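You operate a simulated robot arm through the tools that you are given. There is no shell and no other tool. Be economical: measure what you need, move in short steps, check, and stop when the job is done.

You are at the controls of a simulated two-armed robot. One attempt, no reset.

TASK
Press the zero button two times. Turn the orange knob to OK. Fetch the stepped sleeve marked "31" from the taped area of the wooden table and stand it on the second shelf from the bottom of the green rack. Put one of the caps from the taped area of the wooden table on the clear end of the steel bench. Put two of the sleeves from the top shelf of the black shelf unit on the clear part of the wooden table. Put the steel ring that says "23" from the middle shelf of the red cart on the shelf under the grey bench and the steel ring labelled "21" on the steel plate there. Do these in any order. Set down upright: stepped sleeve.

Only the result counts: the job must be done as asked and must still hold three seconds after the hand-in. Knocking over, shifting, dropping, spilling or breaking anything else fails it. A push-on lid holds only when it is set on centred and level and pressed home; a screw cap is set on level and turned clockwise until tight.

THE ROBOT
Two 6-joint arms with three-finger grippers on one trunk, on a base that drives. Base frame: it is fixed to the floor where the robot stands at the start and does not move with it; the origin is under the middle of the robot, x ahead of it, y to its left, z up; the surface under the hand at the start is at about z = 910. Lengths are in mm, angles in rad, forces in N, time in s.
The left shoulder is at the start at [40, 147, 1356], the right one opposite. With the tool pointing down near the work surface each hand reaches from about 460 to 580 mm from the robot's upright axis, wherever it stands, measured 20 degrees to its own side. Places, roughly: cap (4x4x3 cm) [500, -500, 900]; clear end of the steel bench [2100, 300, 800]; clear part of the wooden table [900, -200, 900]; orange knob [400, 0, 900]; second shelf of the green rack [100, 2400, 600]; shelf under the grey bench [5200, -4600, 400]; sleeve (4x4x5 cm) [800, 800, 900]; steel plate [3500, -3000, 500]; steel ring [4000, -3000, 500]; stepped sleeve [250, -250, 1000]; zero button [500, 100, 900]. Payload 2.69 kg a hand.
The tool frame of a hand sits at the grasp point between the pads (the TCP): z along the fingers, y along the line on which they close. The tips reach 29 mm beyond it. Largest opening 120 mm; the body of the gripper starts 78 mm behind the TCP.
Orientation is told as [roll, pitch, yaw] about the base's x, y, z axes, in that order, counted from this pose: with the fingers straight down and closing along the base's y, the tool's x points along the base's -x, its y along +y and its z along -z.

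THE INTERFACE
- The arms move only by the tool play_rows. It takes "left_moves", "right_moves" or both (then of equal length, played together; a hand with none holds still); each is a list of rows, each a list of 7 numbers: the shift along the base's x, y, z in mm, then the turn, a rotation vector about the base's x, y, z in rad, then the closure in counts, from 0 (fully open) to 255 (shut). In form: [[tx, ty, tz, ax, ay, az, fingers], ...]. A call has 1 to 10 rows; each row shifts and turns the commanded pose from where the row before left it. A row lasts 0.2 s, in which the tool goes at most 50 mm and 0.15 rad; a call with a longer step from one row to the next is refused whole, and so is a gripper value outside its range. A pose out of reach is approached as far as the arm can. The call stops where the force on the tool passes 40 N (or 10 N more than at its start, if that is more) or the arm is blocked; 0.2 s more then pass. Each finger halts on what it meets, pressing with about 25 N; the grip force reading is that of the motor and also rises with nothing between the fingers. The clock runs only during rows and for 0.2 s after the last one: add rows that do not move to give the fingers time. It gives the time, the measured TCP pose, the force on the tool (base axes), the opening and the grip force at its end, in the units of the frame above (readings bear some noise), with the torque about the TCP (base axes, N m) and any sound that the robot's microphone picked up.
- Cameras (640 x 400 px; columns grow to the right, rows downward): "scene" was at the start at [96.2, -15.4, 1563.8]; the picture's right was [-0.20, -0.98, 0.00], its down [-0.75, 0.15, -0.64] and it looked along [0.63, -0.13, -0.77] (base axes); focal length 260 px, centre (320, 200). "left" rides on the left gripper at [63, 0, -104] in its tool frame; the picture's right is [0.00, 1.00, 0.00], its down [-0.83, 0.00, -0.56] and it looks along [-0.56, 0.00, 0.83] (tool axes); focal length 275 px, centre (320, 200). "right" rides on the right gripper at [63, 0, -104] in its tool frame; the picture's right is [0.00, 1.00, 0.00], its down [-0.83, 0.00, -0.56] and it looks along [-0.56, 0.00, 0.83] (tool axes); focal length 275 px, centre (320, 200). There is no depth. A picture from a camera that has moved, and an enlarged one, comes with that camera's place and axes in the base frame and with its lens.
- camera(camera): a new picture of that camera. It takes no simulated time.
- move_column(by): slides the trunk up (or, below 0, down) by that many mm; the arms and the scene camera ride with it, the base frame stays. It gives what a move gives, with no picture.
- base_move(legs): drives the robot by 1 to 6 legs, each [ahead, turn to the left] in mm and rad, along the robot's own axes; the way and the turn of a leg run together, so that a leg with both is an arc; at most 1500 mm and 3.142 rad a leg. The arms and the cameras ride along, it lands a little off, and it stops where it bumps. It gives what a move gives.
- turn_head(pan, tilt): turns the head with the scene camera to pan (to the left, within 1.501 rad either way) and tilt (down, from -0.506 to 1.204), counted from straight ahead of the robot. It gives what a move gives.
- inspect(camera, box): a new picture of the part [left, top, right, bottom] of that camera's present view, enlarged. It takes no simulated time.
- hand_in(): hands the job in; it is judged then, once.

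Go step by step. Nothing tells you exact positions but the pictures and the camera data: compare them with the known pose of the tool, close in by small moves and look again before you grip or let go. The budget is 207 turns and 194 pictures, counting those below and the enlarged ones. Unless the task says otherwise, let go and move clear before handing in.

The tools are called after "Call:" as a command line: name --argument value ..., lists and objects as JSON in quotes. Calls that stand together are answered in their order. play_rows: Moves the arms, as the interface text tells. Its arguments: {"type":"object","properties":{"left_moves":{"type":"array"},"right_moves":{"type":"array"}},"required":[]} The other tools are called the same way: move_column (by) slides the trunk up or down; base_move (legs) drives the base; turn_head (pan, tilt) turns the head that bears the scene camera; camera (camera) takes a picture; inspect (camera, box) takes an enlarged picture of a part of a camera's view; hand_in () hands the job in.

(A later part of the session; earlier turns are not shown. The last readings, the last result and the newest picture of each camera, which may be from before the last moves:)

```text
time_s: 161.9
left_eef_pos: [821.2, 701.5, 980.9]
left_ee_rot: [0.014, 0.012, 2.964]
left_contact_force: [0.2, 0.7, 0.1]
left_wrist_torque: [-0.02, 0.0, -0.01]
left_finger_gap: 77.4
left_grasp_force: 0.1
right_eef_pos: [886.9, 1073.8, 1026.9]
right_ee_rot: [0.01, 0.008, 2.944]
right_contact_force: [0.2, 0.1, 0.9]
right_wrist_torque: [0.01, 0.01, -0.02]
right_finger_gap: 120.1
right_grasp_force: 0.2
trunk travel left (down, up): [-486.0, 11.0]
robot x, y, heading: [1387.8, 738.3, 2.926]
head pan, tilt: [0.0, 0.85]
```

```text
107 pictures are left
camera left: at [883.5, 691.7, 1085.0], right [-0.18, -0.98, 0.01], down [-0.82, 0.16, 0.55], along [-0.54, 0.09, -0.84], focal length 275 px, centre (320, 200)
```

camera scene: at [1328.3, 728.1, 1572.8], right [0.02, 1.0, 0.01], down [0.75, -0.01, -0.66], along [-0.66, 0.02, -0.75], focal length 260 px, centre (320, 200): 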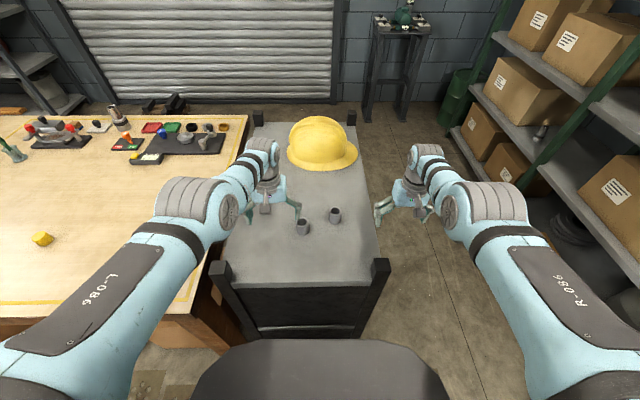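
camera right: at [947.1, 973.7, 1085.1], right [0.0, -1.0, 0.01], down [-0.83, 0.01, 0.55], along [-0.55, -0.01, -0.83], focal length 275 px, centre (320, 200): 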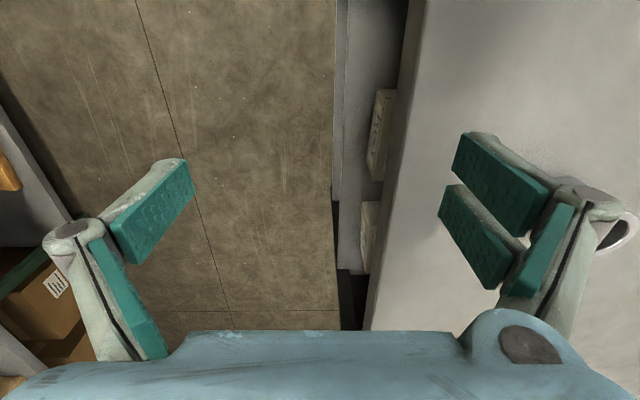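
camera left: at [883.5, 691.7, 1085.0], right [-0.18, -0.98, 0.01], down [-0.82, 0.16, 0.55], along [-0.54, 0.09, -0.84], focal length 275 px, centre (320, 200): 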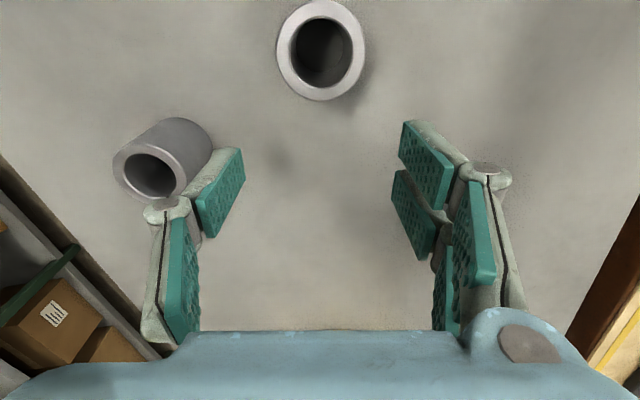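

Simplest is to let the base do it: raise slightly and back up 47 mm so A lies between the fingers.

Call:
play_rows --left_moves '[[0, 0, 20, 0, 0, 0, 90], [0, 0, 0, 0, 0, 0, 90]]'

Call:
base_move --legs '[[-50, 0]]'

Call:
camera --camera "left"

```text
time_s: 162.5
left_eef_pos: [817.5, 702.2, 1001.3]
left_ee_rot: [0.017, 0.016, 2.965]
left_contact_force: [-0.5, 0.5, -0.7]
left_wrist_torque: [0.0, -0.01, 0.02]
left_finger_gap: 77.7
left_grasp_force: 0.0
right_eef_pos: [887.0, 1074.4, 1024.5]
right_ee_rot: [0.006, 0.008, 2.944]
right_contact_force: [0.3, 0.7, -0.3]
right_wrist_torque: [0.01, 0.02, 0.0]
right_finger_gap: 120.1
right_grasp_force: 0.1
trunk travel left (down, up): [-486.0, 11.0]
robot x, y, heading: [1388.0, 741.3, 2.931]
head pan, tilt: [0.0, 0.85]
```

```text
time_s: 163.4
left_eef_pos: [863.5, 687.6, 996.7]
left_ee_rot: [0.01, 0.02, 2.963]
left_contact_force: [-1.1, -0.4, -1.5]
left_wrist_torque: [0.06, -0.03, -0.02]
left_finger_gap: 77.7
left_grasp_force: 0.1
right_eef_pos: [932.6, 1061.3, 1024.2]
right_ee_rot: [0.007, 0.013, 2.945]
right_contact_force: [-0.2, -0.6, 0.3]
right_wrist_torque: [0.01, -0.05, -0.02]
right_finger_gap: 120.1
right_grasp_force: 0.0
trunk travel left (down, up): [-486.0, 11.0]
robot x, y, heading: [1434.1, 731.3, 2.931]
head pan, tilt: [0.0, 0.85]
```

```text
106 pictures are left
camera left: at [924.8, 678.4, 1101.7], right [-0.18, -0.98, 0.01], down [-0.83, 0.16, 0.54], along [-0.53, 0.09, -0.84], focal length 275 px, centre (320, 200)
```

left: 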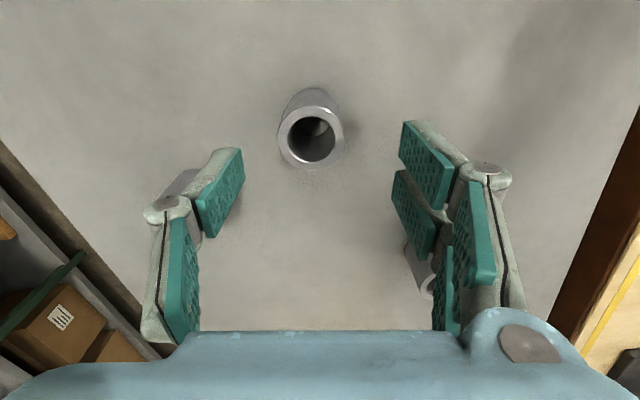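

A is about [873, 692]; I come down partway and recheck.

Call:
play_rows --left_moves '[[4, 2, -15, 0, 0, 0, 90], [4, 2, -15, 0, 0, 0, 90], [0, 0, -5, 0, 0, 0, 90], [0, 0, 0, 0, 0, 0, 90]]'

Call:
camera --camera "left"

```text
time_s: 164.4
left_eef_pos: [882.1, 701.7, 963.1]
left_ee_rot: [0.023, 0.015, 2.962]
left_contact_force: [0.1, 0.0, 0.3]
left_wrist_torque: [-0.02, 0.03, 0.01]
left_finger_gap: 77.5
left_grasp_force: 0.1
left hand out of reach, approached as far as the arm can: row 3
right_eef_pos: [938.7, 1073.8, 1017.9]
right_ee_rot: [0.019, 0.009, 2.944]
right_contact_force: [0.6, 0.7, -0.1]
right_wrist_torque: [-0.06, 0.0, 0.01]
right_finger_gap: 119.9
right_grasp_force: 0.1
trunk travel left (down, up): [-486.0, 11.0]
robot x, y, heading: [1435.8, 729.7, 2.931]
head pan, tilt: [0.0, 0.85]
```

```text
105 pictures are left
camera left: at [943.4, 692.5, 1067.4], right [-0.18, -0.98, 0.02], down [-0.82, 0.17, 0.54], along [-0.54, 0.08, -0.84], focal length 275 px, centre (320, 200)
```

left: 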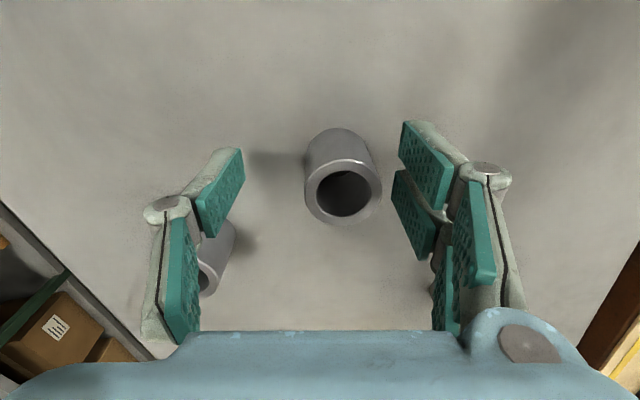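

The base is resting a bit tilted on the floor mat, which shifts things slightly. A is at [869, 692]; I correct by (-13, -10) and lower to grip height.

Call:
play_rows --left_moves '[[-7, -5, 0, 0, 0, 0, 90], [-6, -5, 0, 0, 0, 0, 90], [0, 0, -10, 0, 0, 0, 90], [0, 0, -8, 0, 0, 0, 90], [0, 0, 0, 0, 0, 0, 90]]'

Call:
camera --camera "left"

```text
time_s: 165.7
left_eef_pos: [880.2, 684.0, 949.7]
left_ee_rot: [0.021, 0.013, 2.965]
left_contact_force: [0.0, -0.1, -0.3]
left_wrist_torque: [-0.02, 0.01, 0.0]
left_finger_gap: 77.8
left_grasp_force: 0.0
left hand out of reach, approached as far as the arm can: row 1, 2, 3
right_eef_pos: [937.6, 1068.5, 1019.2]
right_ee_rot: [0.014, 0.007, 2.945]
right_contact_force: [-0.4, -0.3, 0.2]
right_wrist_torque: [0.02, 0.01, 0.03]
right_finger_gap: 119.8
right_grasp_force: 0.1
trunk travel left (down, up): [-486.0, 11.0]
robot x, y, heading: [1434.3, 730.7, 2.935]
head pan, tilt: [0.0, 0.85]
```

```text
104 pictures are left
camera left: at [942.3, 674.0, 1053.6], right [-0.18, -0.98, 0.02], down [-0.82, 0.16, 0.54], along [-0.54, 0.08, -0.84], focal length 275 px, centre (320, 200)
```

left: 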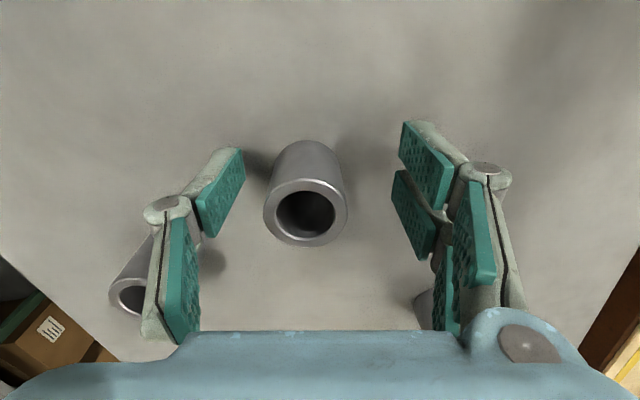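

I test which way the arm is limited by commanding a further 20 mm outward.

Call:
play_rows --left_moves '[[-10, 3, 0, 0, 0, 0, 90], [-10, 3, 0, 0, 0, 0, 90], [0, 0, 0, 0, 0, 0, 90]]'

```text
time_s: 166.4
left_eef_pos: [878.4, 681.9, 951.3]
left_ee_rot: [0.022, 0.015, 2.965]
left_contact_force: [0.0, 0.7, 0.1]
left_wrist_torque: [0.01, 0.0, 0.01]
left_finger_gap: 78.0
left_grasp_force: 0.0
left hand out of reach, approached as far as the arm can: row 1, 2
right_eef_pos: [938.2, 1068.4, 1020.4]
right_ee_rot: [0.015, 0.008, 2.944]
right_contact_force: [-0.5, 0.0, 0.4]
right_wrist_torque: [0.04, -0.02, 0.0]
right_finger_gap: 119.9
right_grasp_force: 0.0
trunk travel left (down, up): [-486.0, 11.0]
robot x, y, heading: [1433.4, 727.8, 2.927]
head pan, tilt: [0.0, 0.85]
```

The commanded pose has drifted inside the arm's inner limit, so the hand only slides along that limit. I add outward commands to bring the command back to the real hand position, watching the result.

Call:
play_rows --left_moves '[[-15, 5, 0, 0, 0, 0, 90], [-15, 5, 0, 0, 0, 0, 90], [-15, 5, 0, 0, 0, 0, 90], [0, 0, 0, 0, 0, 0, 90]]'

```text
time_s: 167.4
left_eef_pos: [873.5, 681.6, 963.9]
left_ee_rot: [0.022, 0.015, 2.963]
left_contact_force: [-0.3, -0.9, -0.5]
left_wrist_torque: [0.0, -0.01, 0.02]
left_finger_gap: 77.9
left_grasp_force: 0.1
left hand out of reach, approached as far as the arm can: row 1, 2, 3
right_eef_pos: [937.5, 1068.8, 1020.0]
right_ee_rot: [0.013, 0.009, 2.945]
right_contact_force: [0.1, 0.1, 0.3]
right_wrist_torque: [0.0, 0.02, 0.03]
right_finger_gap: 119.9
right_grasp_force: 0.1
trunk travel left (down, up): [-486.0, 11.0]
robot x, y, heading: [1435.1, 730.4, 2.935]
head pan, tilt: [0.0, 0.85]
```

Call:
play_rows --left_moves '[[-18, 8, 0, 0, 0, 0, 90], [-18, 9, 0, 0, 0, 0, 90], [-14, 9, 0, 0, 0, 0, 90], [0, 0, 0, 0, 0, 0, 90]]'

Call:
camera --camera "left"

```text
time_s: 168.4
left_eef_pos: [873.3, 690.1, 973.7]
left_ee_rot: [0.021, 0.015, 2.965]
left_contact_force: [-0.4, 0.1, -0.5]
left_wrist_torque: [0.01, -0.01, -0.01]
left_finger_gap: 77.6
left_grasp_force: 0.0
left hand out of reach, approached as far as the arm can: row 1, 2, 3
right_eef_pos: [938.1, 1069.5, 1019.6]
right_ee_rot: [0.015, 0.008, 2.943]
right_contact_force: [0.6, -0.6, 0.5]
right_wrist_torque: [0.02, -0.02, 0.02]
right_finger_gap: 119.9
right_grasp_force: 0.0
trunk travel left (down, up): [-486.0, 11.0]
robot x, y, heading: [1436.3, 725.8, 2.93]
head pan, tilt: [0.0, 0.85]
```

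```text
103 pictures are left
camera left: at [934.9, 681.0, 1078.1], right [-0.18, -0.98, 0.02], down [-0.82, 0.16, 0.54], along [-0.54, 0.08, -0.84], focal length 275 px, centre (320, 200)
```

left: 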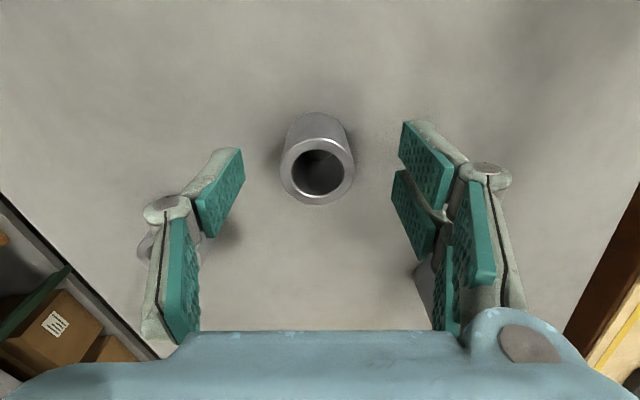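

Aligned over A. Now straight down to grip height.

Call:
play_rows --left_moves '[[-2, 1, -10, 0, 0, 0, 90], [-1, 0, -10, 0, 0, 0, 90], [0, 0, -10, 0, 0, 0, 90], [0, 0, 0, 0, 0, 0, 90]]'

Call:
camera --camera "left"

```text
time_s: 169.4
left_eef_pos: [881.4, 684.7, 947.4]
left_ee_rot: [0.02, 0.015, 2.965]
left_contact_force: [0.6, 0.0, -0.8]
left_wrist_torque: [0.02, -0.01, -0.01]
left_finger_gap: 77.7
left_grasp_force: 0.1
left hand out of reach, approached as far as the arm can: row 1, 2, 3
right_eef_pos: [938.0, 1068.4, 1019.8]
right_ee_rot: [0.014, 0.008, 2.946]
right_contact_force: [0.4, -0.6, 0.5]
right_wrist_torque: [0.04, 0.01, -0.02]
right_finger_gap: 119.9
right_grasp_force: 0.0
trunk travel left (down, up): [-486.0, 11.0]
robot x, y, heading: [1430.4, 730.6, 2.934]
head pan, tilt: [0.0, 0.85]
```

```text
102 pictures are left
camera left: at [943.4, 676.3, 1051.9], right [-0.18, -0.98, 0.02], down [-0.82, 0.16, 0.54], along [-0.54, 0.08, -0.84], focal length 275 px, centre (320, 200)
```

left: 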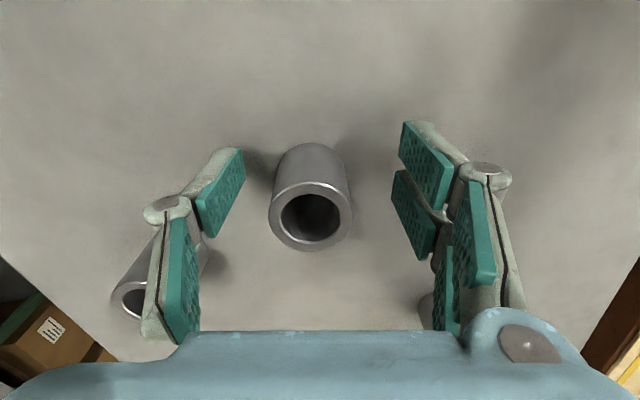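

Call:
play_rows --left_moves '[[-12, 8, -8, 0, 0, 0, 90], [-12, 8, -8, 0, 0, 0, 90], [0, 0, 0, 0, 0, 0, 90]]'

Call:
camera --camera "left"

```text
time_s: 170.2
left_eef_pos: [882.6, 687.1, 946.5]
left_ee_rot: [0.021, 0.016, 2.964]
left_contact_force: [0.0, -0.2, 0.3]
left_wrist_torque: [0.03, 0.02, -0.02]
left_finger_gap: 77.4
left_grasp_force: 0.1
left hand out of reach, approached as far as the arm can: row 1, 2
right_eef_pos: [937.2, 1068.7, 1020.3]
right_ee_rot: [0.015, 0.008, 2.944]
right_contact_force: [-0.3, 0.9, 0.0]
right_wrist_torque: [-0.03, -0.02, -0.01]
right_finger_gap: 120.1
right_grasp_force: 0.0
trunk travel left (down, up): [-486.0, 11.0]
robot x, y, heading: [1433.0, 732.3, 2.924]
head pan, tilt: [0.0, 0.85]
```

```text
101 pictures are left
camera left: at [944.1, 677.5, 1050.7], right [-0.18, -0.98, 0.02], down [-0.82, 0.16, 0.54], along [-0.54, 0.08, -0.84], focal length 275 px, centre (320, 200)
```

left: 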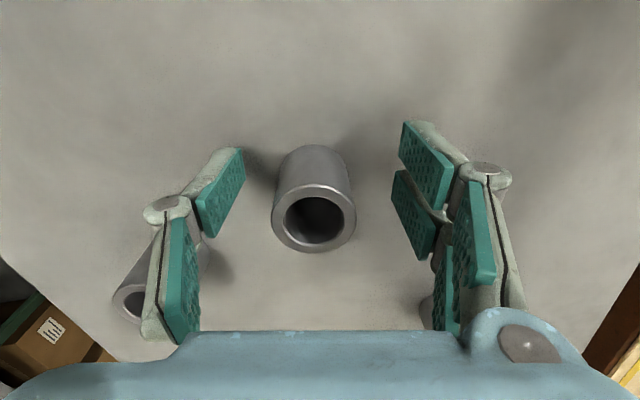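

The hand is 12 mm short of A; the simplest is to nudge the base ahead 12 mm.

Call:
base_move --legs '[[13, 0]]'

Call:
camera --camera "left"

```text
time_s: 171.0
left_eef_pos: [870.8, 688.8, 946.9]
left_ee_rot: [0.02, 0.012, 2.964]
left_contact_force: [0.9, 0.4, 0.0]
left_wrist_torque: [0.01, 0.07, -0.01]
left_finger_gap: 77.5
left_grasp_force: 0.1
right_eef_pos: [926.7, 1070.8, 1021.5]
right_ee_rot: [0.013, 0.007, 2.944]
right_contact_force: [0.3, 0.5, 0.8]
right_wrist_torque: [0.03, 0.01, -0.01]
right_finger_gap: 119.8
right_grasp_force: 0.0
trunk travel left (down, up): [-486.0, 11.0]
robot x, y, heading: [1420.5, 735.2, 2.931]
head pan, tilt: [0.0, 0.85]
```

```text
100 pictures are left
camera left: at [933.7, 680.1, 1051.9], right [-0.18, -0.98, 0.02], down [-0.82, 0.16, 0.55], along [-0.54, 0.08, -0.84], focal length 275 px, centre (320, 200)
```

left: 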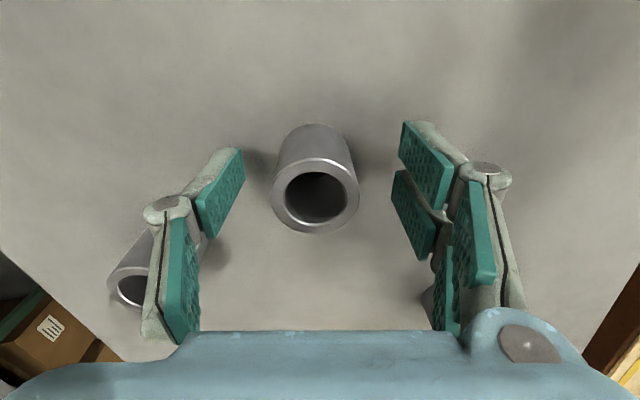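

Aligned at z 947; I close the left fingers.

Call:
play_rows --left_moves '[[0, 0, 0, 0, 0, 0, 150], [0, 0, 0, 0, 0, 0, 220], [0, 0, 0, 0, 0, 0, 255], [0, 0, 0, 0, 0, 0, 255]]'

Call:
camera --camera "left"

```text
time_s: 172.0
left_eef_pos: [870.5, 688.2, 942.2]
left_ee_rot: [0.021, 0.017, 2.963]
left_contact_force: [0.4, 0.4, 0.9]
left_wrist_torque: [0.0, -0.01, 0.01]
left_finger_gap: 37.1
left_grasp_force: 24.9
right_eef_pos: [925.2, 1072.4, 1016.0]
right_ee_rot: [0.012, 0.009, 2.945]
right_contact_force: [-0.4, -0.2, -0.6]
right_wrist_torque: [-0.01, 0.0, 0.02]
right_finger_gap: 120.0
right_grasp_force: 0.1
trunk travel left (down, up): [-486.0, 11.0]
robot x, y, heading: [1422.2, 734.5, 2.931]
head pan, tilt: [0.0, 0.85]
```

```text
99 pictures are left
camera left: at [932.0, 679.7, 1047.0], right [-0.18, -0.98, 0.02], down [-0.82, 0.16, 0.54], along [-0.54, 0.08, -0.84], focal length 275 px, centre (320, 200)
```

left: 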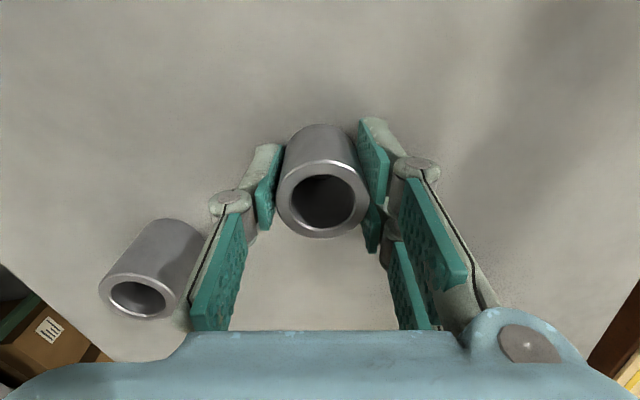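

A is gripped (37 mm). I lift it, and test bending the right arm inward and down, as it too is near full stretch.

Call:
play_rows --left_moves '[[0, 0, 15, 0, 0, 0, 255], [0, 0, 25, 0, 0, 0, 255], [0, 0, 25, 0, 0, 0, 255], [0, 0, 0, 0, 0, 0, 255]]' --right_moves '[[35, -12, -30, 0, 0, 0, 90], [35, -12, -10, 0, 0, 0, 90], [0, 0, 0, 0, 0, 0, 90], [0, 0, 0, 0, 0, 0, 90]]'

Call:
camera --camera "scene"

```text
time_s: 173.0
left_eef_pos: [869.8, 688.5, 1007.9]
left_ee_rot: [0.019, 0.016, 2.964]
left_contact_force: [0.5, 0.2, -2.5]
left_wrist_torque: [0.0, -0.02, 0.02]
left_finger_gap: 37.4
left_grasp_force: 25.5
right_eef_pos: [943.2, 1061.5, 956.3]
right_ee_rot: [0.015, 0.01, 2.945]
right_contact_force: [0.0, -0.3, -0.2]
right_wrist_torque: [-0.03, 0.01, 0.01]
right_finger_gap: 77.5
right_grasp_force: 0.0
right hand out of reach, approached as far as the arm can: row 1, 2
trunk travel left (down, up): [-486.0, 11.0]
robot x, y, heading: [1422.0, 731.2, 2.932]
head pan, tilt: [0.0, 0.85]
```

```text
98 pictures are left
camera scene: at [1325.9, 753.2, 1573.8], right [0.21, 0.98, 0.0], down [0.73, -0.16, -0.66], along [-0.65, 0.14, -0.75], focal length 260 px, centre (320, 200)
```

scene: 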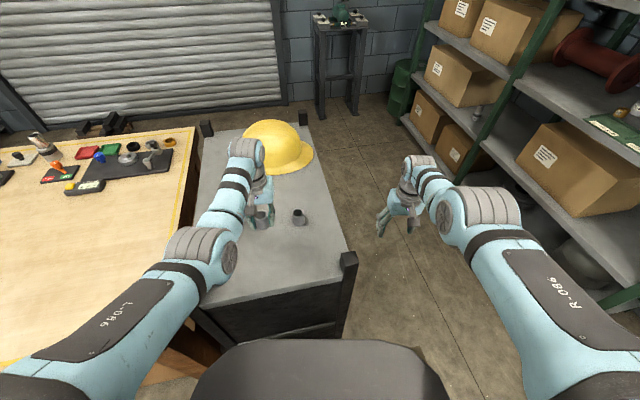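

The left hand lifted A cleanly. The right arm bends with repeated inward commands; I continue that to free it.

Call:
play_rows --right_moves '[[15, -6, 10, 0, 0, 0, 90], [15, -6, 10, 0, 0, 0, 90], [10, -4, 10, 0, 0, 0, 90], [0, 0, 0, 0, 0, 0, 90]]'

```text
time_s: 174.0
left_eef_pos: [869.3, 689.9, 1006.6]
left_ee_rot: [0.021, 0.016, 2.963]
left_contact_force: [0.4, -0.5, -2.0]
left_wrist_torque: [0.08, 0.05, -0.02]
left_finger_gap: 37.3
left_grasp_force: 24.3
right_eef_pos: [939.6, 1057.7, 963.3]
right_ee_rot: [0.014, 0.009, 2.944]
right_contact_force: [-0.1, -0.9, -0.1]
right_wrist_torque: [0.01, 0.01, 0.0]
right_finger_gap: 77.5
right_grasp_force: 0.1
right hand out of reach, approached as far as the arm can: row 1, 2, 3
trunk travel left (down, up): [-486.0, 11.0]
robot x, y, heading: [1424.3, 732.3, 2.926]
head pan, tilt: [0.0, 0.85]
```

I raise the right hand above sleeve height, then position the base so B lies at the right hand's comfortable reach.

Call:
play_rows --right_moves '[[-5, 2, 20, 0, 0, 0, 90], [-5, 2, 25, 0, 0, 0, 90], [-5, 2, 20, 0, 0, 0, 90], [0, 0, 0, 0, 0, 0, 90]]'

Call:
base_move --legs '[[29, 0], [0, 0.47]]'

Call:
camera --camera "right"

Call:
camera --camera "scene"

```text
time_s: 175.0
left_eef_pos: [869.4, 690.1, 1006.6]
left_ee_rot: [0.021, 0.017, 2.962]
left_contact_force: [0.1, 0.0, -1.7]
left_wrist_torque: [0.01, 0.01, 0.0]
left_finger_gap: 37.1
left_grasp_force: 25.3
right_eef_pos: [920.6, 1064.6, 1027.4]
right_ee_rot: [0.014, 0.011, 2.943]
right_contact_force: [-1.2, 0.3, 0.1]
right_wrist_torque: [0.0, -0.01, 0.02]
right_finger_gap: 77.7
right_grasp_force: 0.1
right hand out of reach, approached as far as the arm can: row 2
trunk travel left (down, up): [-486.0, 11.0]
robot x, y, heading: [1425.3, 736.0, 2.928]
head pan, tilt: [0.0, 0.85]
```

```text
time_s: 177.2
left_eef_pos: [916.4, 441.8, 1003.2]
left_ee_rot: [0.014, 0.021, -2.84]
left_contact_force: [0.0, -0.1, -1.2]
left_wrist_torque: [0.04, -0.01, -0.02]
left_finger_gap: 37.3
left_grasp_force: 24.7
right_eef_pos: [784.1, 799.7, 1022.9]
right_ee_rot: [0.012, 0.02, -2.866]
right_contact_force: [-0.5, -0.2, 0.0]
right_wrist_torque: [0.04, -0.02, 0.01]
right_finger_gap: 77.7
right_grasp_force: 0.1
trunk travel left (down, up): [-486.0, 11.0]
robot x, y, heading: [1393.0, 740.9, -2.879]
head pan, tilt: [0.0, 0.85]
```

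```text
97 pictures are left
camera right: at [843.3, 816.7, 1126.9], right [0.28, -0.96, 0.01], down [-0.81, -0.23, 0.54], along [-0.52, -0.16, -0.84], focal length 275 px, centre (320, 200)
```

right: 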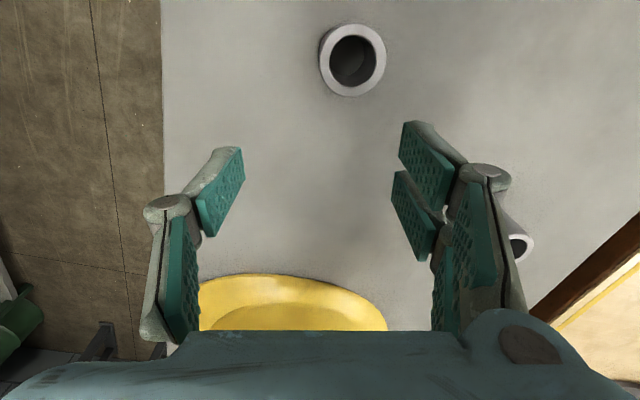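

```text
96 pictures are left
camera scene: at [1284.5, 679.5, 1571.9], right [-0.26, 0.97, 0.02], down [0.73, 0.21, -0.65], along [-0.63, -0.16, -0.76], focal length 260 px, centre (320, 200)
```

scene: 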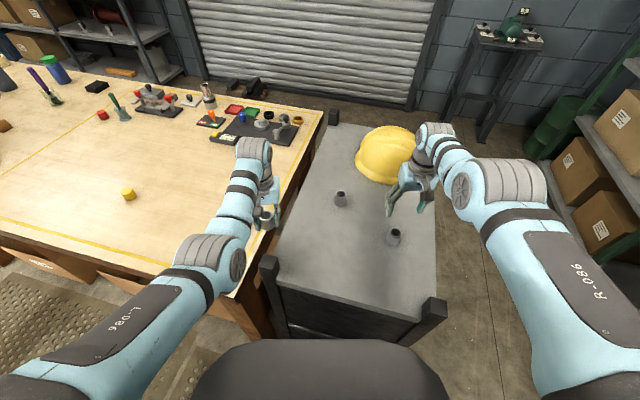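

B is at about [831, 792]. I centre sideways first, then move inward and down onto it.

Call:
play_rows --right_moves '[[6, -20, 0, 0, 0, 0, 90], [20, 5, -10, 0, 0, 0, 90], [21, 7, -20, 0, 0, 0, 90], [0, 0, -15, 0, 0, 0, 90], [0, 0, 0, 0, 0, 0, 90]]'

Call:
camera --camera "right"

```text
time_s: 178.4
left_eef_pos: [922.7, 462.6, 1009.6]
left_ee_rot: [0.032, 0.006, -2.836]
left_contact_force: [0.0, 0.0, -1.4]
left_wrist_torque: [0.01, 0.0, -0.02]
left_finger_gap: 37.3
left_grasp_force: 24.8
right_eef_pos: [801.0, 801.1, 965.0]
right_ee_rot: [0.029, 0.006, -2.863]
right_contact_force: [0.1, 0.5, -1.2]
right_wrist_torque: [0.01, 0.01, 0.02]
right_finger_gap: 77.5
right_grasp_force: 0.1
right hand out of reach, approached as far as the arm can: row 2, 3
trunk travel left (down, up): [-486.0, 11.0]
robot x, y, heading: [1392.1, 744.7, -2.881]
head pan, tilt: [0.0, 0.85]
```

```text
95 pictures are left
camera right: at [861.3, 822.0, 1069.4], right [0.28, -0.96, 0.03], down [-0.81, -0.22, 0.55], along [-0.52, -0.18, -0.83], focal length 275 px, centre (320, 200)
```

right: 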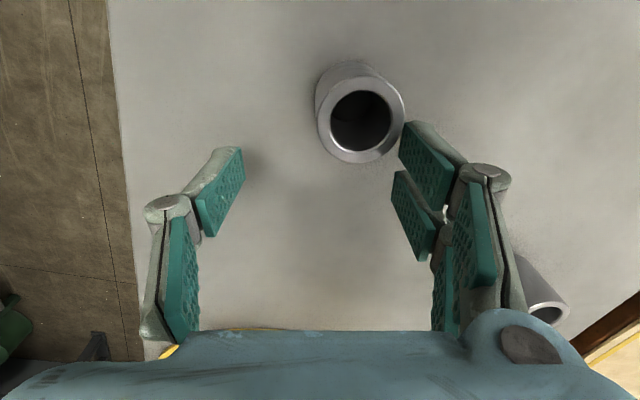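

I shift right to centre B between the fingers, keeping high.

Call:
play_rows --right_moves '[[0, 0, 12, 0, 0, 0, 80], [5, -18, 0, 0, 0, 0, 80], [0, 0, 0, 0, 0, 0, 80]]'

Call:
camera --camera "right"

```text
time_s: 179.2
left_eef_pos: [922.2, 461.8, 1008.9]
left_ee_rot: [0.032, 0.008, -2.833]
left_contact_force: [-0.1, -0.3, -1.8]
left_wrist_torque: [0.03, 0.02, -0.02]
left_finger_gap: 37.4
left_grasp_force: 24.6
right_eef_pos: [798.2, 779.2, 983.1]
right_ee_rot: [0.027, -0.012, -2.866]
right_contact_force: [-0.2, -0.4, 0.5]
right_wrist_torque: [0.03, -0.01, 0.0]
right_finger_gap: 82.5
right_grasp_force: 0.1
trunk travel left (down, up): [-486.0, 11.0]
robot x, y, heading: [1392.6, 742.5, -2.876]
head pan, tilt: [0.0, 0.85]
```

```text
94 pictures are left
camera right: at [859.9, 800.0, 1084.9], right [0.28, -0.96, 0.03], down [-0.8, -0.21, 0.57], along [-0.54, -0.18, -0.82], focal length 275 px, centre (320, 200)
```

right: 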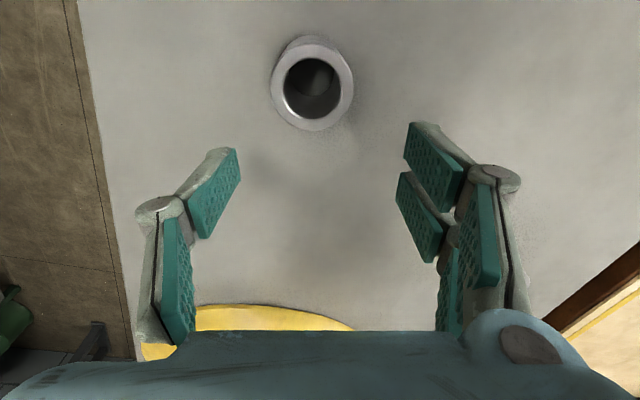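

Lowering makes the hand slide inward along its limit, right onto B, with the fingers straddling it. I go down in steps.

Call:
play_rows --right_moves '[[0, 0, -10, 0, 0, 0, 80], [0, 0, -10, 0, 0, 0, 80], [0, 0, 0, 0, 0, 0, 80]]'

Call:
camera --camera "right"

```text
time_s: 180.0
left_eef_pos: [922.0, 462.7, 1008.5]
left_ee_rot: [0.032, 0.008, -2.836]
left_contact_force: [0.5, 0.2, -1.4]
left_wrist_torque: [0.02, 0.02, -0.02]
left_finger_gap: 36.9
left_grasp_force: 25.5
right_eef_pos: [809.7, 784.3, 959.2]
right_ee_rot: [0.03, 0.007, -2.863]
right_contact_force: [-0.2, 0.6, -0.3]
right_wrist_torque: [0.01, 0.01, -0.04]
right_finger_gap: 82.3
right_grasp_force: 0.1
right hand out of reach, approached as far as the arm can: row 2
trunk travel left (down, up): [-486.0, 11.0]
robot x, y, heading: [1392.8, 737.5, -2.876]
head pan, tilt: [0.0, 0.85]
```

```text
93 pictures are left
camera right: at [869.2, 804.1, 1063.0], right [0.28, -0.96, 0.03], down [-0.81, -0.22, 0.55], along [-0.52, -0.18, -0.83], focal length 275 px, centre (320, 200)
```

right: 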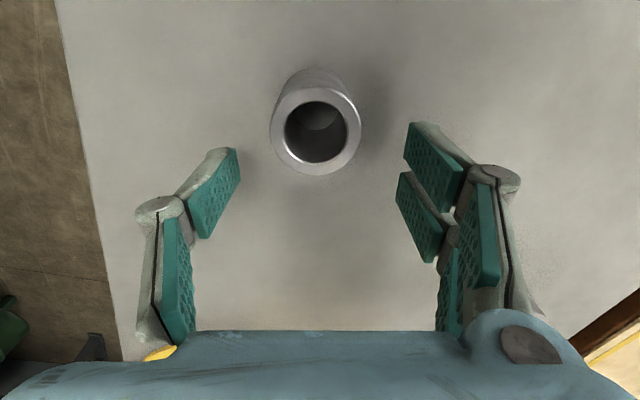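

Call:
play_rows --right_moves '[[2, 0, -8, 0, 0, 0, 80], [2, 0, -8, 0, 0, 0, 80], [0, 0, 0, 0, 0, 0, 80]]'

Call:
camera --camera "right"

```text
time_s: 180.8
left_eef_pos: [922.0, 463.0, 1009.3]
left_ee_rot: [0.032, 0.009, -2.837]
left_contact_force: [-1.2, -0.6, -1.3]
left_wrist_torque: [0.0, -0.03, -0.02]
left_finger_gap: 37.3
left_grasp_force: 24.8
right_eef_pos: [814.6, 782.9, 942.7]
right_ee_rot: [0.029, 0.004, -2.863]
right_contact_force: [0.1, 0.8, -0.5]
right_wrist_torque: [-0.02, 0.01, -0.03]
right_finger_gap: 82.3
right_grasp_force: 0.0
trunk travel left (down, up): [-486.0, 11.0]
robot x, y, heading: [1392.1, 738.4, -2.879]
head pan, tilt: [0.0, 0.85]
```

```text
92 pictures are left
camera right: at [873.2, 804.4, 1046.2], right [0.28, -0.96, 0.03], down [-0.81, -0.22, 0.55], along [-0.52, -0.18, -0.83], focal length 275 px, centre (320, 200)
```

right: 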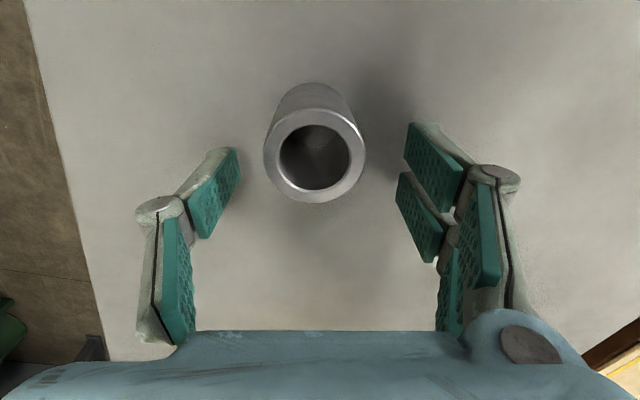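

Now the arm is free here; I move the last 19 mm inward onto B.

Call:
play_rows --right_moves '[[9, 4, 0, 0, 0, 0, 80], [9, 4, 0, 0, 0, 0, 80], [0, 0, 0, 0, 0, 0, 80]]'

Call:
camera --camera "right"

```text
time_s: 181.6
left_eef_pos: [922.1, 462.7, 1009.1]
left_ee_rot: [0.031, 0.006, -2.836]
left_contact_force: [0.2, -0.6, -2.3]
left_wrist_torque: [-0.04, -0.01, 0.04]
left_finger_gap: 37.3
left_grasp_force: 24.6
right_eef_pos: [812.0, 787.7, 942.8]
right_ee_rot: [0.027, -0.011, -2.863]
right_contact_force: [-0.3, -0.4, -0.1]
right_wrist_torque: [0.03, -0.01, -0.01]
right_finger_gap: 82.3
right_grasp_force: 0.1
right hand out of reach, approached as far as the arm can: row 1, 2
trunk travel left (down, up): [-486.0, 11.0]
robot x, y, heading: [1393.9, 739.0, -2.876]
head pan, tilt: [0.0, 0.85]
```

```text
91 pictures are left
camera right: at [873.9, 808.3, 1044.3], right [0.28, -0.96, 0.03], down [-0.8, -0.21, 0.56], along [-0.54, -0.18, -0.83], focal length 275 px, centre (320, 200)
```

right: 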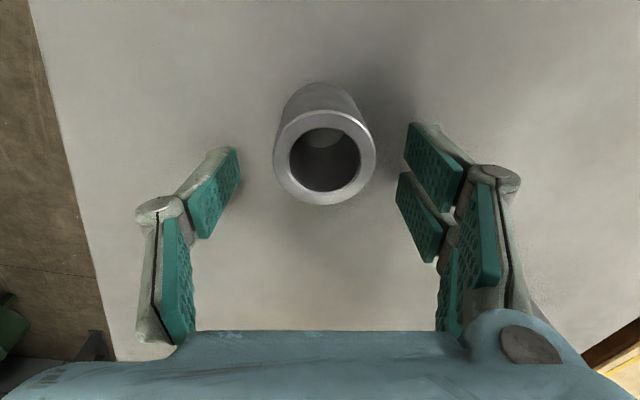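

I let the base nudge back 20 mm instead.

Call:
base_move --legs '[[-20, 0]]'

Call:
camera --camera "right"

```text
time_s: 182.4
left_eef_pos: [936.0, 467.6, 1006.5]
left_ee_rot: [0.031, 0.01, -2.836]
left_contact_force: [-0.8, -0.3, -2.1]
left_wrist_torque: [0.0, -0.05, -0.01]
left_finger_gap: 37.4
left_grasp_force: 25.1
right_eef_pos: [823.7, 792.7, 940.9]
right_ee_rot: [0.029, -0.011, -2.865]
right_contact_force: [-0.7, -0.8, -1.1]
right_wrist_torque: [-0.03, -0.05, 0.04]
right_finger_gap: 82.3
right_grasp_force: 0.1
trunk travel left (down, up): [-486.0, 11.0]
robot x, y, heading: [1412.7, 747.7, -2.878]
head pan, tilt: [0.0, 0.85]
```

```text
90 pictures are left
camera right: at [886.5, 813.0, 1042.8], right [0.28, -0.96, 0.03], down [-0.8, -0.21, 0.57], along [-0.54, -0.18, -0.82], focal length 275 px, centre (320, 200)
```

right: 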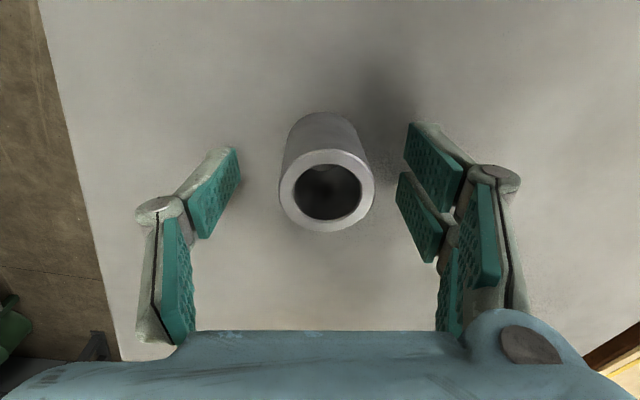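

Call:
base_move --legs '[[-8, 0]]'

Call:
play_rows --right_moves '[[0, 0, 0, 0, 0, 0, 150], [0, 0, 0, 0, 0, 0, 220], [0, 0, 0, 0, 0, 0, 255], [0, 0, 0, 0, 0, 0, 255]]'

Call:
camera --camera "right"

```text
time_s: 183.1
left_eef_pos: [950.3, 488.6, 1012.5]
left_ee_rot: [0.044, 0.0, -2.831]
left_contact_force: [-0.7, 0.5, -1.9]
left_wrist_torque: [0.01, -0.04, 0.0]
left_finger_gap: 37.4
left_grasp_force: 24.8
right_eef_pos: [802.3, 804.3, 956.7]
right_ee_rot: [0.039, -0.111, -2.866]
right_contact_force: [-0.7, -0.4, -0.7]
right_wrist_torque: [0.01, -0.05, -0.03]
right_finger_gap: 82.4
right_grasp_force: 0.0
trunk travel left (down, up): [-486.0, 11.0]
robot x, y, heading: [1418.3, 747.3, -2.879]
head pan, tilt: [0.0, 0.85]
```

```text
time_s: 184.3
left_eef_pos: [965.7, 505.1, 1025.6]
left_ee_rot: [0.117, -0.047, -2.788]
left_contact_force: [0.1, 0.0, -1.7]
left_wrist_torque: [-0.03, 0.0, 0.0]
left_finger_gap: 37.3
left_grasp_force: 25.1
right_eef_pos: [750.8, 836.9, 994.8]
right_ee_rot: [0.055, -0.305, -2.864]
right_contact_force: [-0.6, -0.7, 0.0]
right_wrist_torque: [0.01, -0.01, -0.01]
right_finger_gap: 0.0
right_grasp_force: 24.7
trunk travel left (down, up): [-486.0, 11.0]
robot x, y, heading: [1421.2, 745.0, -2.878]
head pan, tilt: [0.0, 0.85]
stopped in row 4 (right hand): the arm was blocked; the commanded pose is now the measured one
```

```text
89 pictures are left
camera right: at [838.5, 869.5, 1073.7], right [0.29, -0.95, 0.05], down [-0.61, -0.15, 0.78], along [-0.74, -0.26, -0.62], focal length 275 px, centre (320, 200)
```

right: 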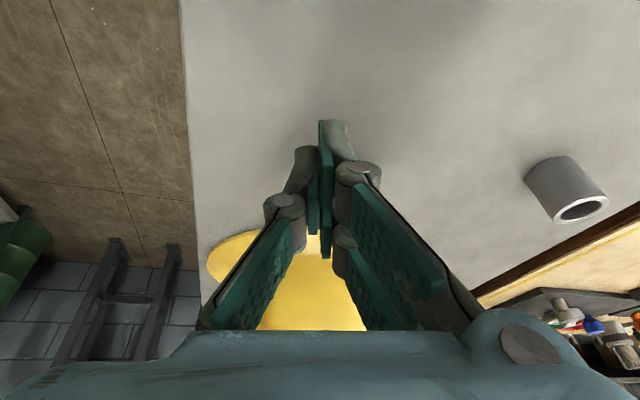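

Both hands have shifted unexpectedly. I look at the scene before doing anything else.

Call:
camera --camera "scene"

Call:
camera --camera "left"

```text
88 pictures are left
camera scene: at [1314.0, 685.5, 1572.1], right [-0.26, 0.97, 0.02], down [0.73, 0.21, -0.65], along [-0.63, -0.15, -0.76], focal length 260 px, centre (320, 200)
```

scene: 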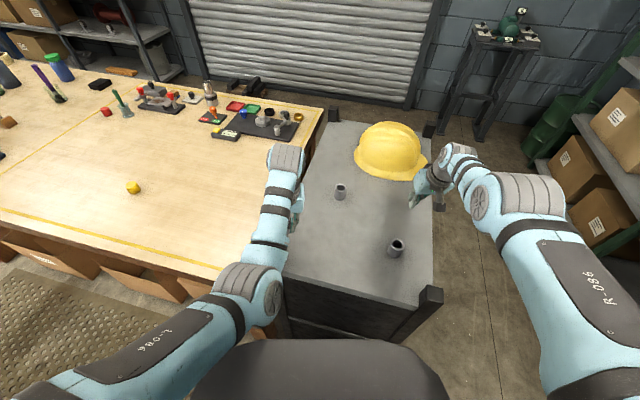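

```text
87 pictures are left
camera left: at [1025.1, 540.4, 1125.5], right [0.34, -0.93, 0.12], down [-0.78, -0.21, 0.59], along [-0.53, -0.29, -0.8], focal length 275 px, centre (320, 200)
```

left: 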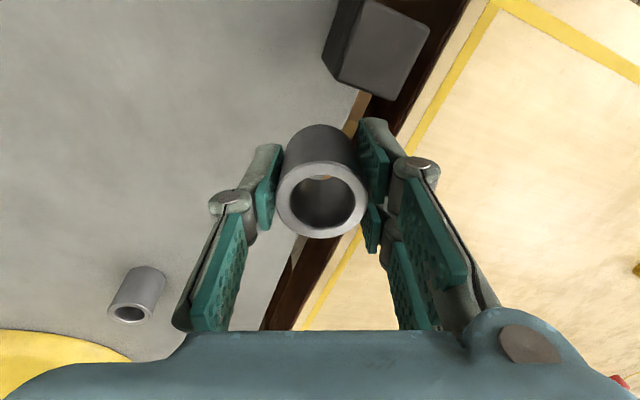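

Both sleeves B and C still stand; the arms drifted from their commanded poses near the stretch limit. I hold still a moment to see whether the drift has stopped.

Call:
play_rows --left_moves '[[0, 0, 0, 0, 0, 0, 255], [0, 0, 0, 0, 0, 0, 255]]' --right_moves '[[0, 0, 0, 0, 0, 0, 200], [0, 0, 0, 0, 0, 0, 200]]'

```text
time_s: 185.1
left_eef_pos: [971.1, 480.8, 1031.7]
left_ee_rot: [0.193, -0.083, -2.734]
left_contact_force: [-0.4, 1.3, -1.8]
left_wrist_torque: [-0.01, 0.03, 0.0]
left_finger_gap: 37.2
left_grasp_force: 24.7
right_eef_pos: [730.7, 857.0, 1011.3]
right_ee_rot: [0.058, -0.386, -2.864]
right_contact_force: [-0.3, 0.6, 0.1]
right_wrist_torque: [0.01, -0.02, -0.01]
right_finger_gap: 25.8
right_grasp_force: 0.1
trunk travel left (down, up): [-486.0, 11.0]
robot x, y, heading: [1421.5, 748.4, -2.875]
head pan, tilt: [0.0, 0.85]
stopped in row 2 (left hand): the arm was blocked; the commanded pose is now the measured one
```

It is still creeping. I actively command the right hand level again while pulling it inward.

Call:
play_rows --right_moves '[[15, 4, 0, 0.03, -0.11, 0, 180], [15, 4, 0, 0.03, -0.11, 0, 150], [15, 4, 0, 0.03, -0.11, 0, 120], [0, 0, 0, 0, 0, 0, 90]]'

Call:
camera --camera "scene"

```text
time_s: 186.1
left_eef_pos: [976.0, 479.3, 1022.4]
left_ee_rot: [0.195, -0.068, -2.733]
left_contact_force: [0.4, -0.5, -1.1]
left_wrist_torque: [0.0, 0.02, 0.0]
left_finger_gap: 37.2
left_grasp_force: 25.1
right_eef_pos: [814.3, 872.4, 995.8]
right_ee_rot: [0.074, 0.03, -2.869]
right_contact_force: [-0.2, 0.5, -0.7]
right_wrist_torque: [-0.07, -0.01, -0.02]
right_finger_gap: 77.7
right_grasp_force: 0.0
right hand out of reach, approached as far as the arm can: row 1, 2, 3
trunk travel left (down, up): [-486.0, 11.0]
robot x, y, heading: [1417.4, 748.5, -2.872]
head pan, tilt: [0.0, 0.85]
```

```text
86 pictures are left
camera scene: at [1313.0, 684.2, 1571.9], right [-0.26, 0.97, 0.02], down [0.73, 0.21, -0.65], along [-0.63, -0.15, -0.76], focal length 260 px, centre (320, 200)
```

scene: 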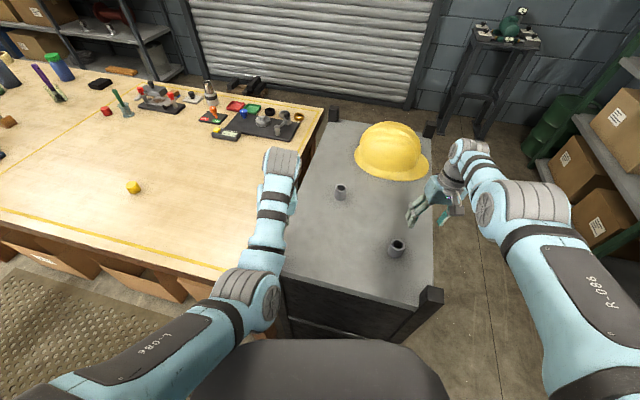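

Level again. I lower the right hand in free space so the arm can bend, then re-check.

Call:
play_rows --right_moves '[[6, 2, -12, 0, 0, 0, 90], [6, 2, -12, 0, 0, 0, 90], [6, 2, -12, 0, 0, 0, 90], [6, 2, -8, 0, 0, 0, 90], [0, 0, 0, 0, 0, 0, 90]]' --left_moves '[[6, 0, -12, -0.04, 0.02, -0.02, 255], [6, 0, -12, -0.04, 0.02, -0.02, 255], [6, 0, -12, -0.04, 0.02, -0.02, 255], [6, 0, -8, -0.04, 0.02, -0.02, 255], [0, 0, 0, 0, 0, 0, 255]]'

```text
time_s: 187.5
left_eef_pos: [1010.6, 375.3, 1000.0]
left_ee_rot: [0.533, -0.259, -2.796]
left_contact_force: [0.2, -0.6, -1.5]
left_wrist_torque: [0.02, 0.03, -0.04]
left_finger_gap: 36.9
left_grasp_force: 24.5
left hand out of reach, approached as far as the arm can: row 3, 4
right_eef_pos: [814.2, 899.9, 956.6]
right_ee_rot: [0.082, -0.043, -2.867]
right_contact_force: [-0.2, 0.5, -1.0]
right_wrist_torque: [-0.01, 0.0, -0.01]
right_finger_gap: 77.4
right_grasp_force: 0.0
right hand out of reach, approached as far as the arm can: row 3
trunk travel left (down, up): [-486.0, 11.0]
robot x, y, heading: [1422.8, 748.2, -2.882]
head pan, tilt: [0.0, 0.85]
stopped in row 5 (left hand): the arm was blocked; the commanded pose is now the measured one
```

Call:
camera --camera "left"

Call:
inspect --camera "scene" --box '[180, 130, 360, 340]'

```text
85 pictures are left
camera left: at [1072.2, 454.0, 1069.8], right [0.41, -0.77, 0.49], down [-0.74, 0.04, 0.68], along [-0.54, -0.64, -0.55], focal length 275 px, centre (320, 200)
```

left: 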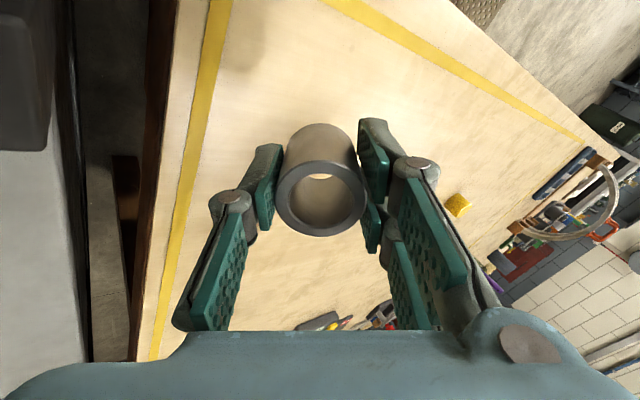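

```text
1.90 times, centred on (270, 235) of scene
camera zoom: at [1313.0, 684.3, 1571.9], right [-0.26, 0.97, 0.02], down [0.73, 0.21, -0.65], along [-0.63, -0.15, -0.76], focal length 495 px, centre (415, 133)
```

zoom: 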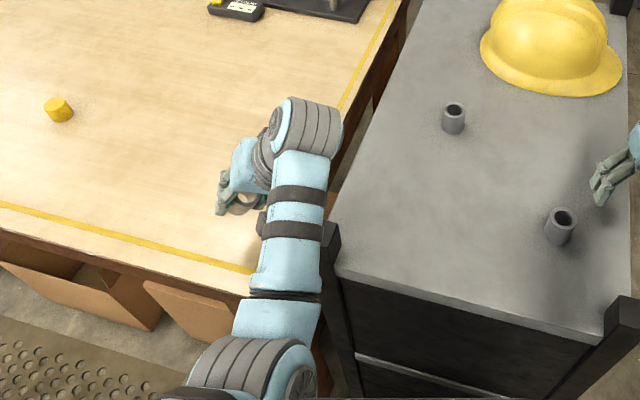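

The left gripper's camera housing was caught on the unit's corner post as the base backed up. I move the left hand away from the post first, without turning it.

Call:
play_rows --left_moves '[[-15, -12, 5, 0, 0, 0, 255], [-20, -15, 5, 0, 0, 0, 255], [-20, -15, 5, 0, 0, 0, 255], [0, 0, 0, 0, 0, 0, 255]]'

Call:
camera --camera "left"

```text
time_s: 188.5
left_eef_pos: [956.1, 378.8, 997.0]
left_ee_rot: [0.46, -0.222, -2.815]
left_contact_force: [1.0, -0.1, -1.6]
left_wrist_torque: [0.03, 0.0, -0.01]
left_finger_gap: 37.1
left_grasp_force: 24.8
right_eef_pos: [814.6, 899.3, 957.2]
right_ee_rot: [0.081, -0.042, -2.866]
right_contact_force: [0.4, -0.1, 0.4]
right_wrist_torque: [0.0, 0.03, 0.0]
right_finger_gap: 77.4
right_grasp_force: 0.1
trunk travel left (down, up): [-486.0, 11.0]
robot x, y, heading: [1419.9, 750.4, -2.878]
head pan, tilt: [0.0, 0.85]
```

```text
83 pictures are left
camera left: at [1018.9, 448.4, 1074.7], right [0.38, -0.82, 0.43], down [-0.74, 0.01, 0.67], along [-0.55, -0.57, -0.61], focal length 275 px, centre (320, 200)
```

left: 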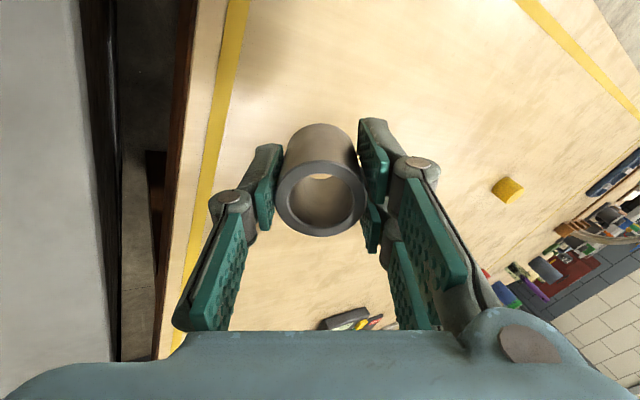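

Free of the post. Now I level the left hand by the proper rotation (and trim the right).

Call:
play_rows --left_moves '[[-4, -2, 0, 0.125, -0.016, 0, 255], [-4, -2, 0, 0.125, -0.016, 0, 255], [-4, -2, 0, 0.125, -0.016, 0, 255], [-4, -2, 0, 0.11, -0.015, 0, 255], [0, 0, 0, 0, 0, 0, 255]]' --right_moves '[[0, 0, 0, 0.03, -0.01, 0, 90], [0, 0, 0, 0.03, -0.01, 0, 90], [0, 0, 0, 0, 0, 0, 90], [0, 0, 0, 0, 0, 0, 90], [0, 0, 0, 0, 0, 0, 90]]'

Call:
camera --camera "scene"

```text
time_s: 189.3
left_eef_pos: [947.6, 394.5, 1005.2]
left_ee_rot: [0.189, -0.09, -2.77]
left_contact_force: [0.7, 0.0, -1.6]
left_wrist_torque: [-0.02, 0.03, -0.01]
left_finger_gap: 37.0
left_grasp_force: 25.0
right_eef_pos: [831.5, 924.3, 942.6]
right_ee_rot: [0.061, 0.03, -2.874]
right_contact_force: [-1.3, -1.3, 3.9]
right_wrist_torque: [0.06, -0.04, 0.03]
right_finger_gap: 77.7
right_grasp_force: 0.1
trunk travel left (down, up): [-486.0, 11.0]
robot x, y, heading: [1420.3, 749.3, -2.883]
head pan, tilt: [0.0, 0.85]
stopped in row 3 (left hand): the arm was blocked; the commanded pose is now the measured one
```

```text
82 pictures are left
camera scene: at [1312.6, 683.1, 1571.8], right [-0.26, 0.97, 0.02], down [0.73, 0.21, -0.65], along [-0.63, -0.15, -0.76], focal length 260 px, centre (320, 200)
```

scene: 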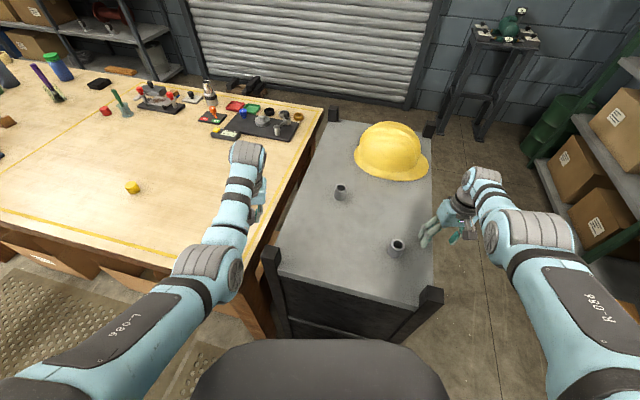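

Call:
inspect --camera "scene" --box '[190, 120, 330, 290]'

Call:
inspect --camera "scene" --box '[370, 140, 530, 310]'

```text
2.35 times, centred on (260, 205) of scene
camera zoom: at [1312.6, 683.1, 1571.8], right [-0.26, 0.97, 0.02], down [0.73, 0.21, -0.65], along [-0.63, -0.15, -0.76], focal length 612 px, centre (461, 188)
```

zoom: 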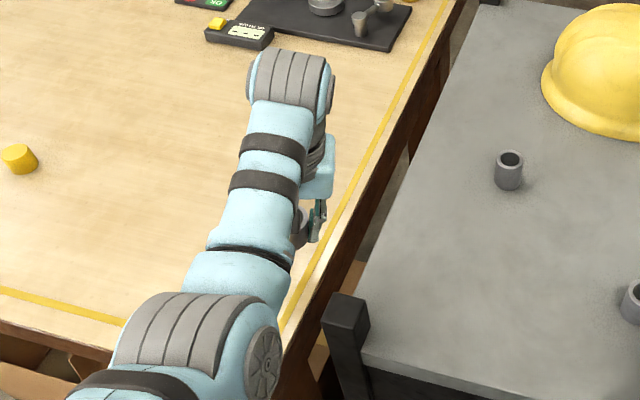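

```text
2.35 times, centred on (450, 225) of scene
camera zoom: at [1312.6, 683.1, 1571.8], right [-0.26, 0.97, 0.02], down [0.73, 0.21, -0.65], along [-0.63, -0.15, -0.76], focal length 612 px, centre (14, 141)
```

zoom: 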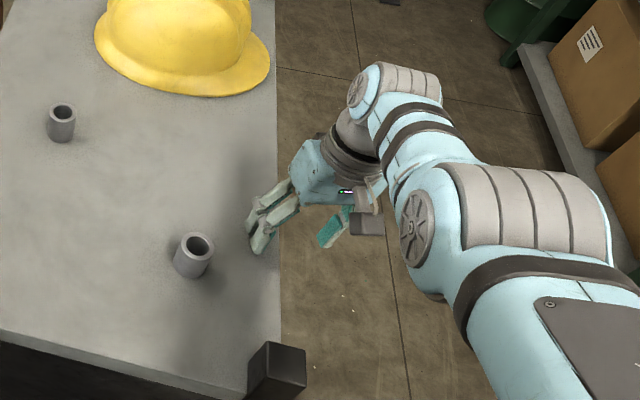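

The left hand is clear now. The right hand sits low at the unit's north edge; I raise it above the sleeves and see how it responds.

Call:
play_rows --right_moves '[[0, 0, 20, 0, 0, 0, 90], [0, 0, 20, 0, 0, 0, 90], [0, 0, 20, 0, 0, 0, 90], [0, 0, 0, 0, 0, 0, 90]]' --left_moves '[[-5, -5, 0, 0, 0, 0, 255], [-5, -5, 0, 0, 0, 0, 255], [0, 0, 0, 0, 0, 0, 255], [0, 0, 0, 0, 0, 0, 255]]'

```text
time_s: 189.6
left_eef_pos: [951.1, 417.7, 1012.6]
left_ee_rot: [0.205, -0.106, -2.767]
left_contact_force: [1.1, -0.3, -1.7]
left_wrist_torque: [-0.01, 0.03, -0.04]
left_finger_gap: 37.5
left_grasp_force: 25.2
right_eef_pos: [833.5, 947.0, 942.8]
right_ee_rot: [0.08, 0.015, -2.875]
right_contact_force: [-1.0, 0.5, 0.5]
right_wrist_torque: [-0.01, -0.05, 0.01]
right_finger_gap: 77.6
right_grasp_force: 0.1
right hand out of reach, approached as far as the arm can: row 1
trunk travel left (down, up): [-486.0, 11.0]
robot x, y, heading: [1417.3, 748.7, -2.883]
head pan, tilt: [0.0, 0.85]
stopped in row 1 (left hand): the arm was blocked; the commanded pose is now the measured one
```

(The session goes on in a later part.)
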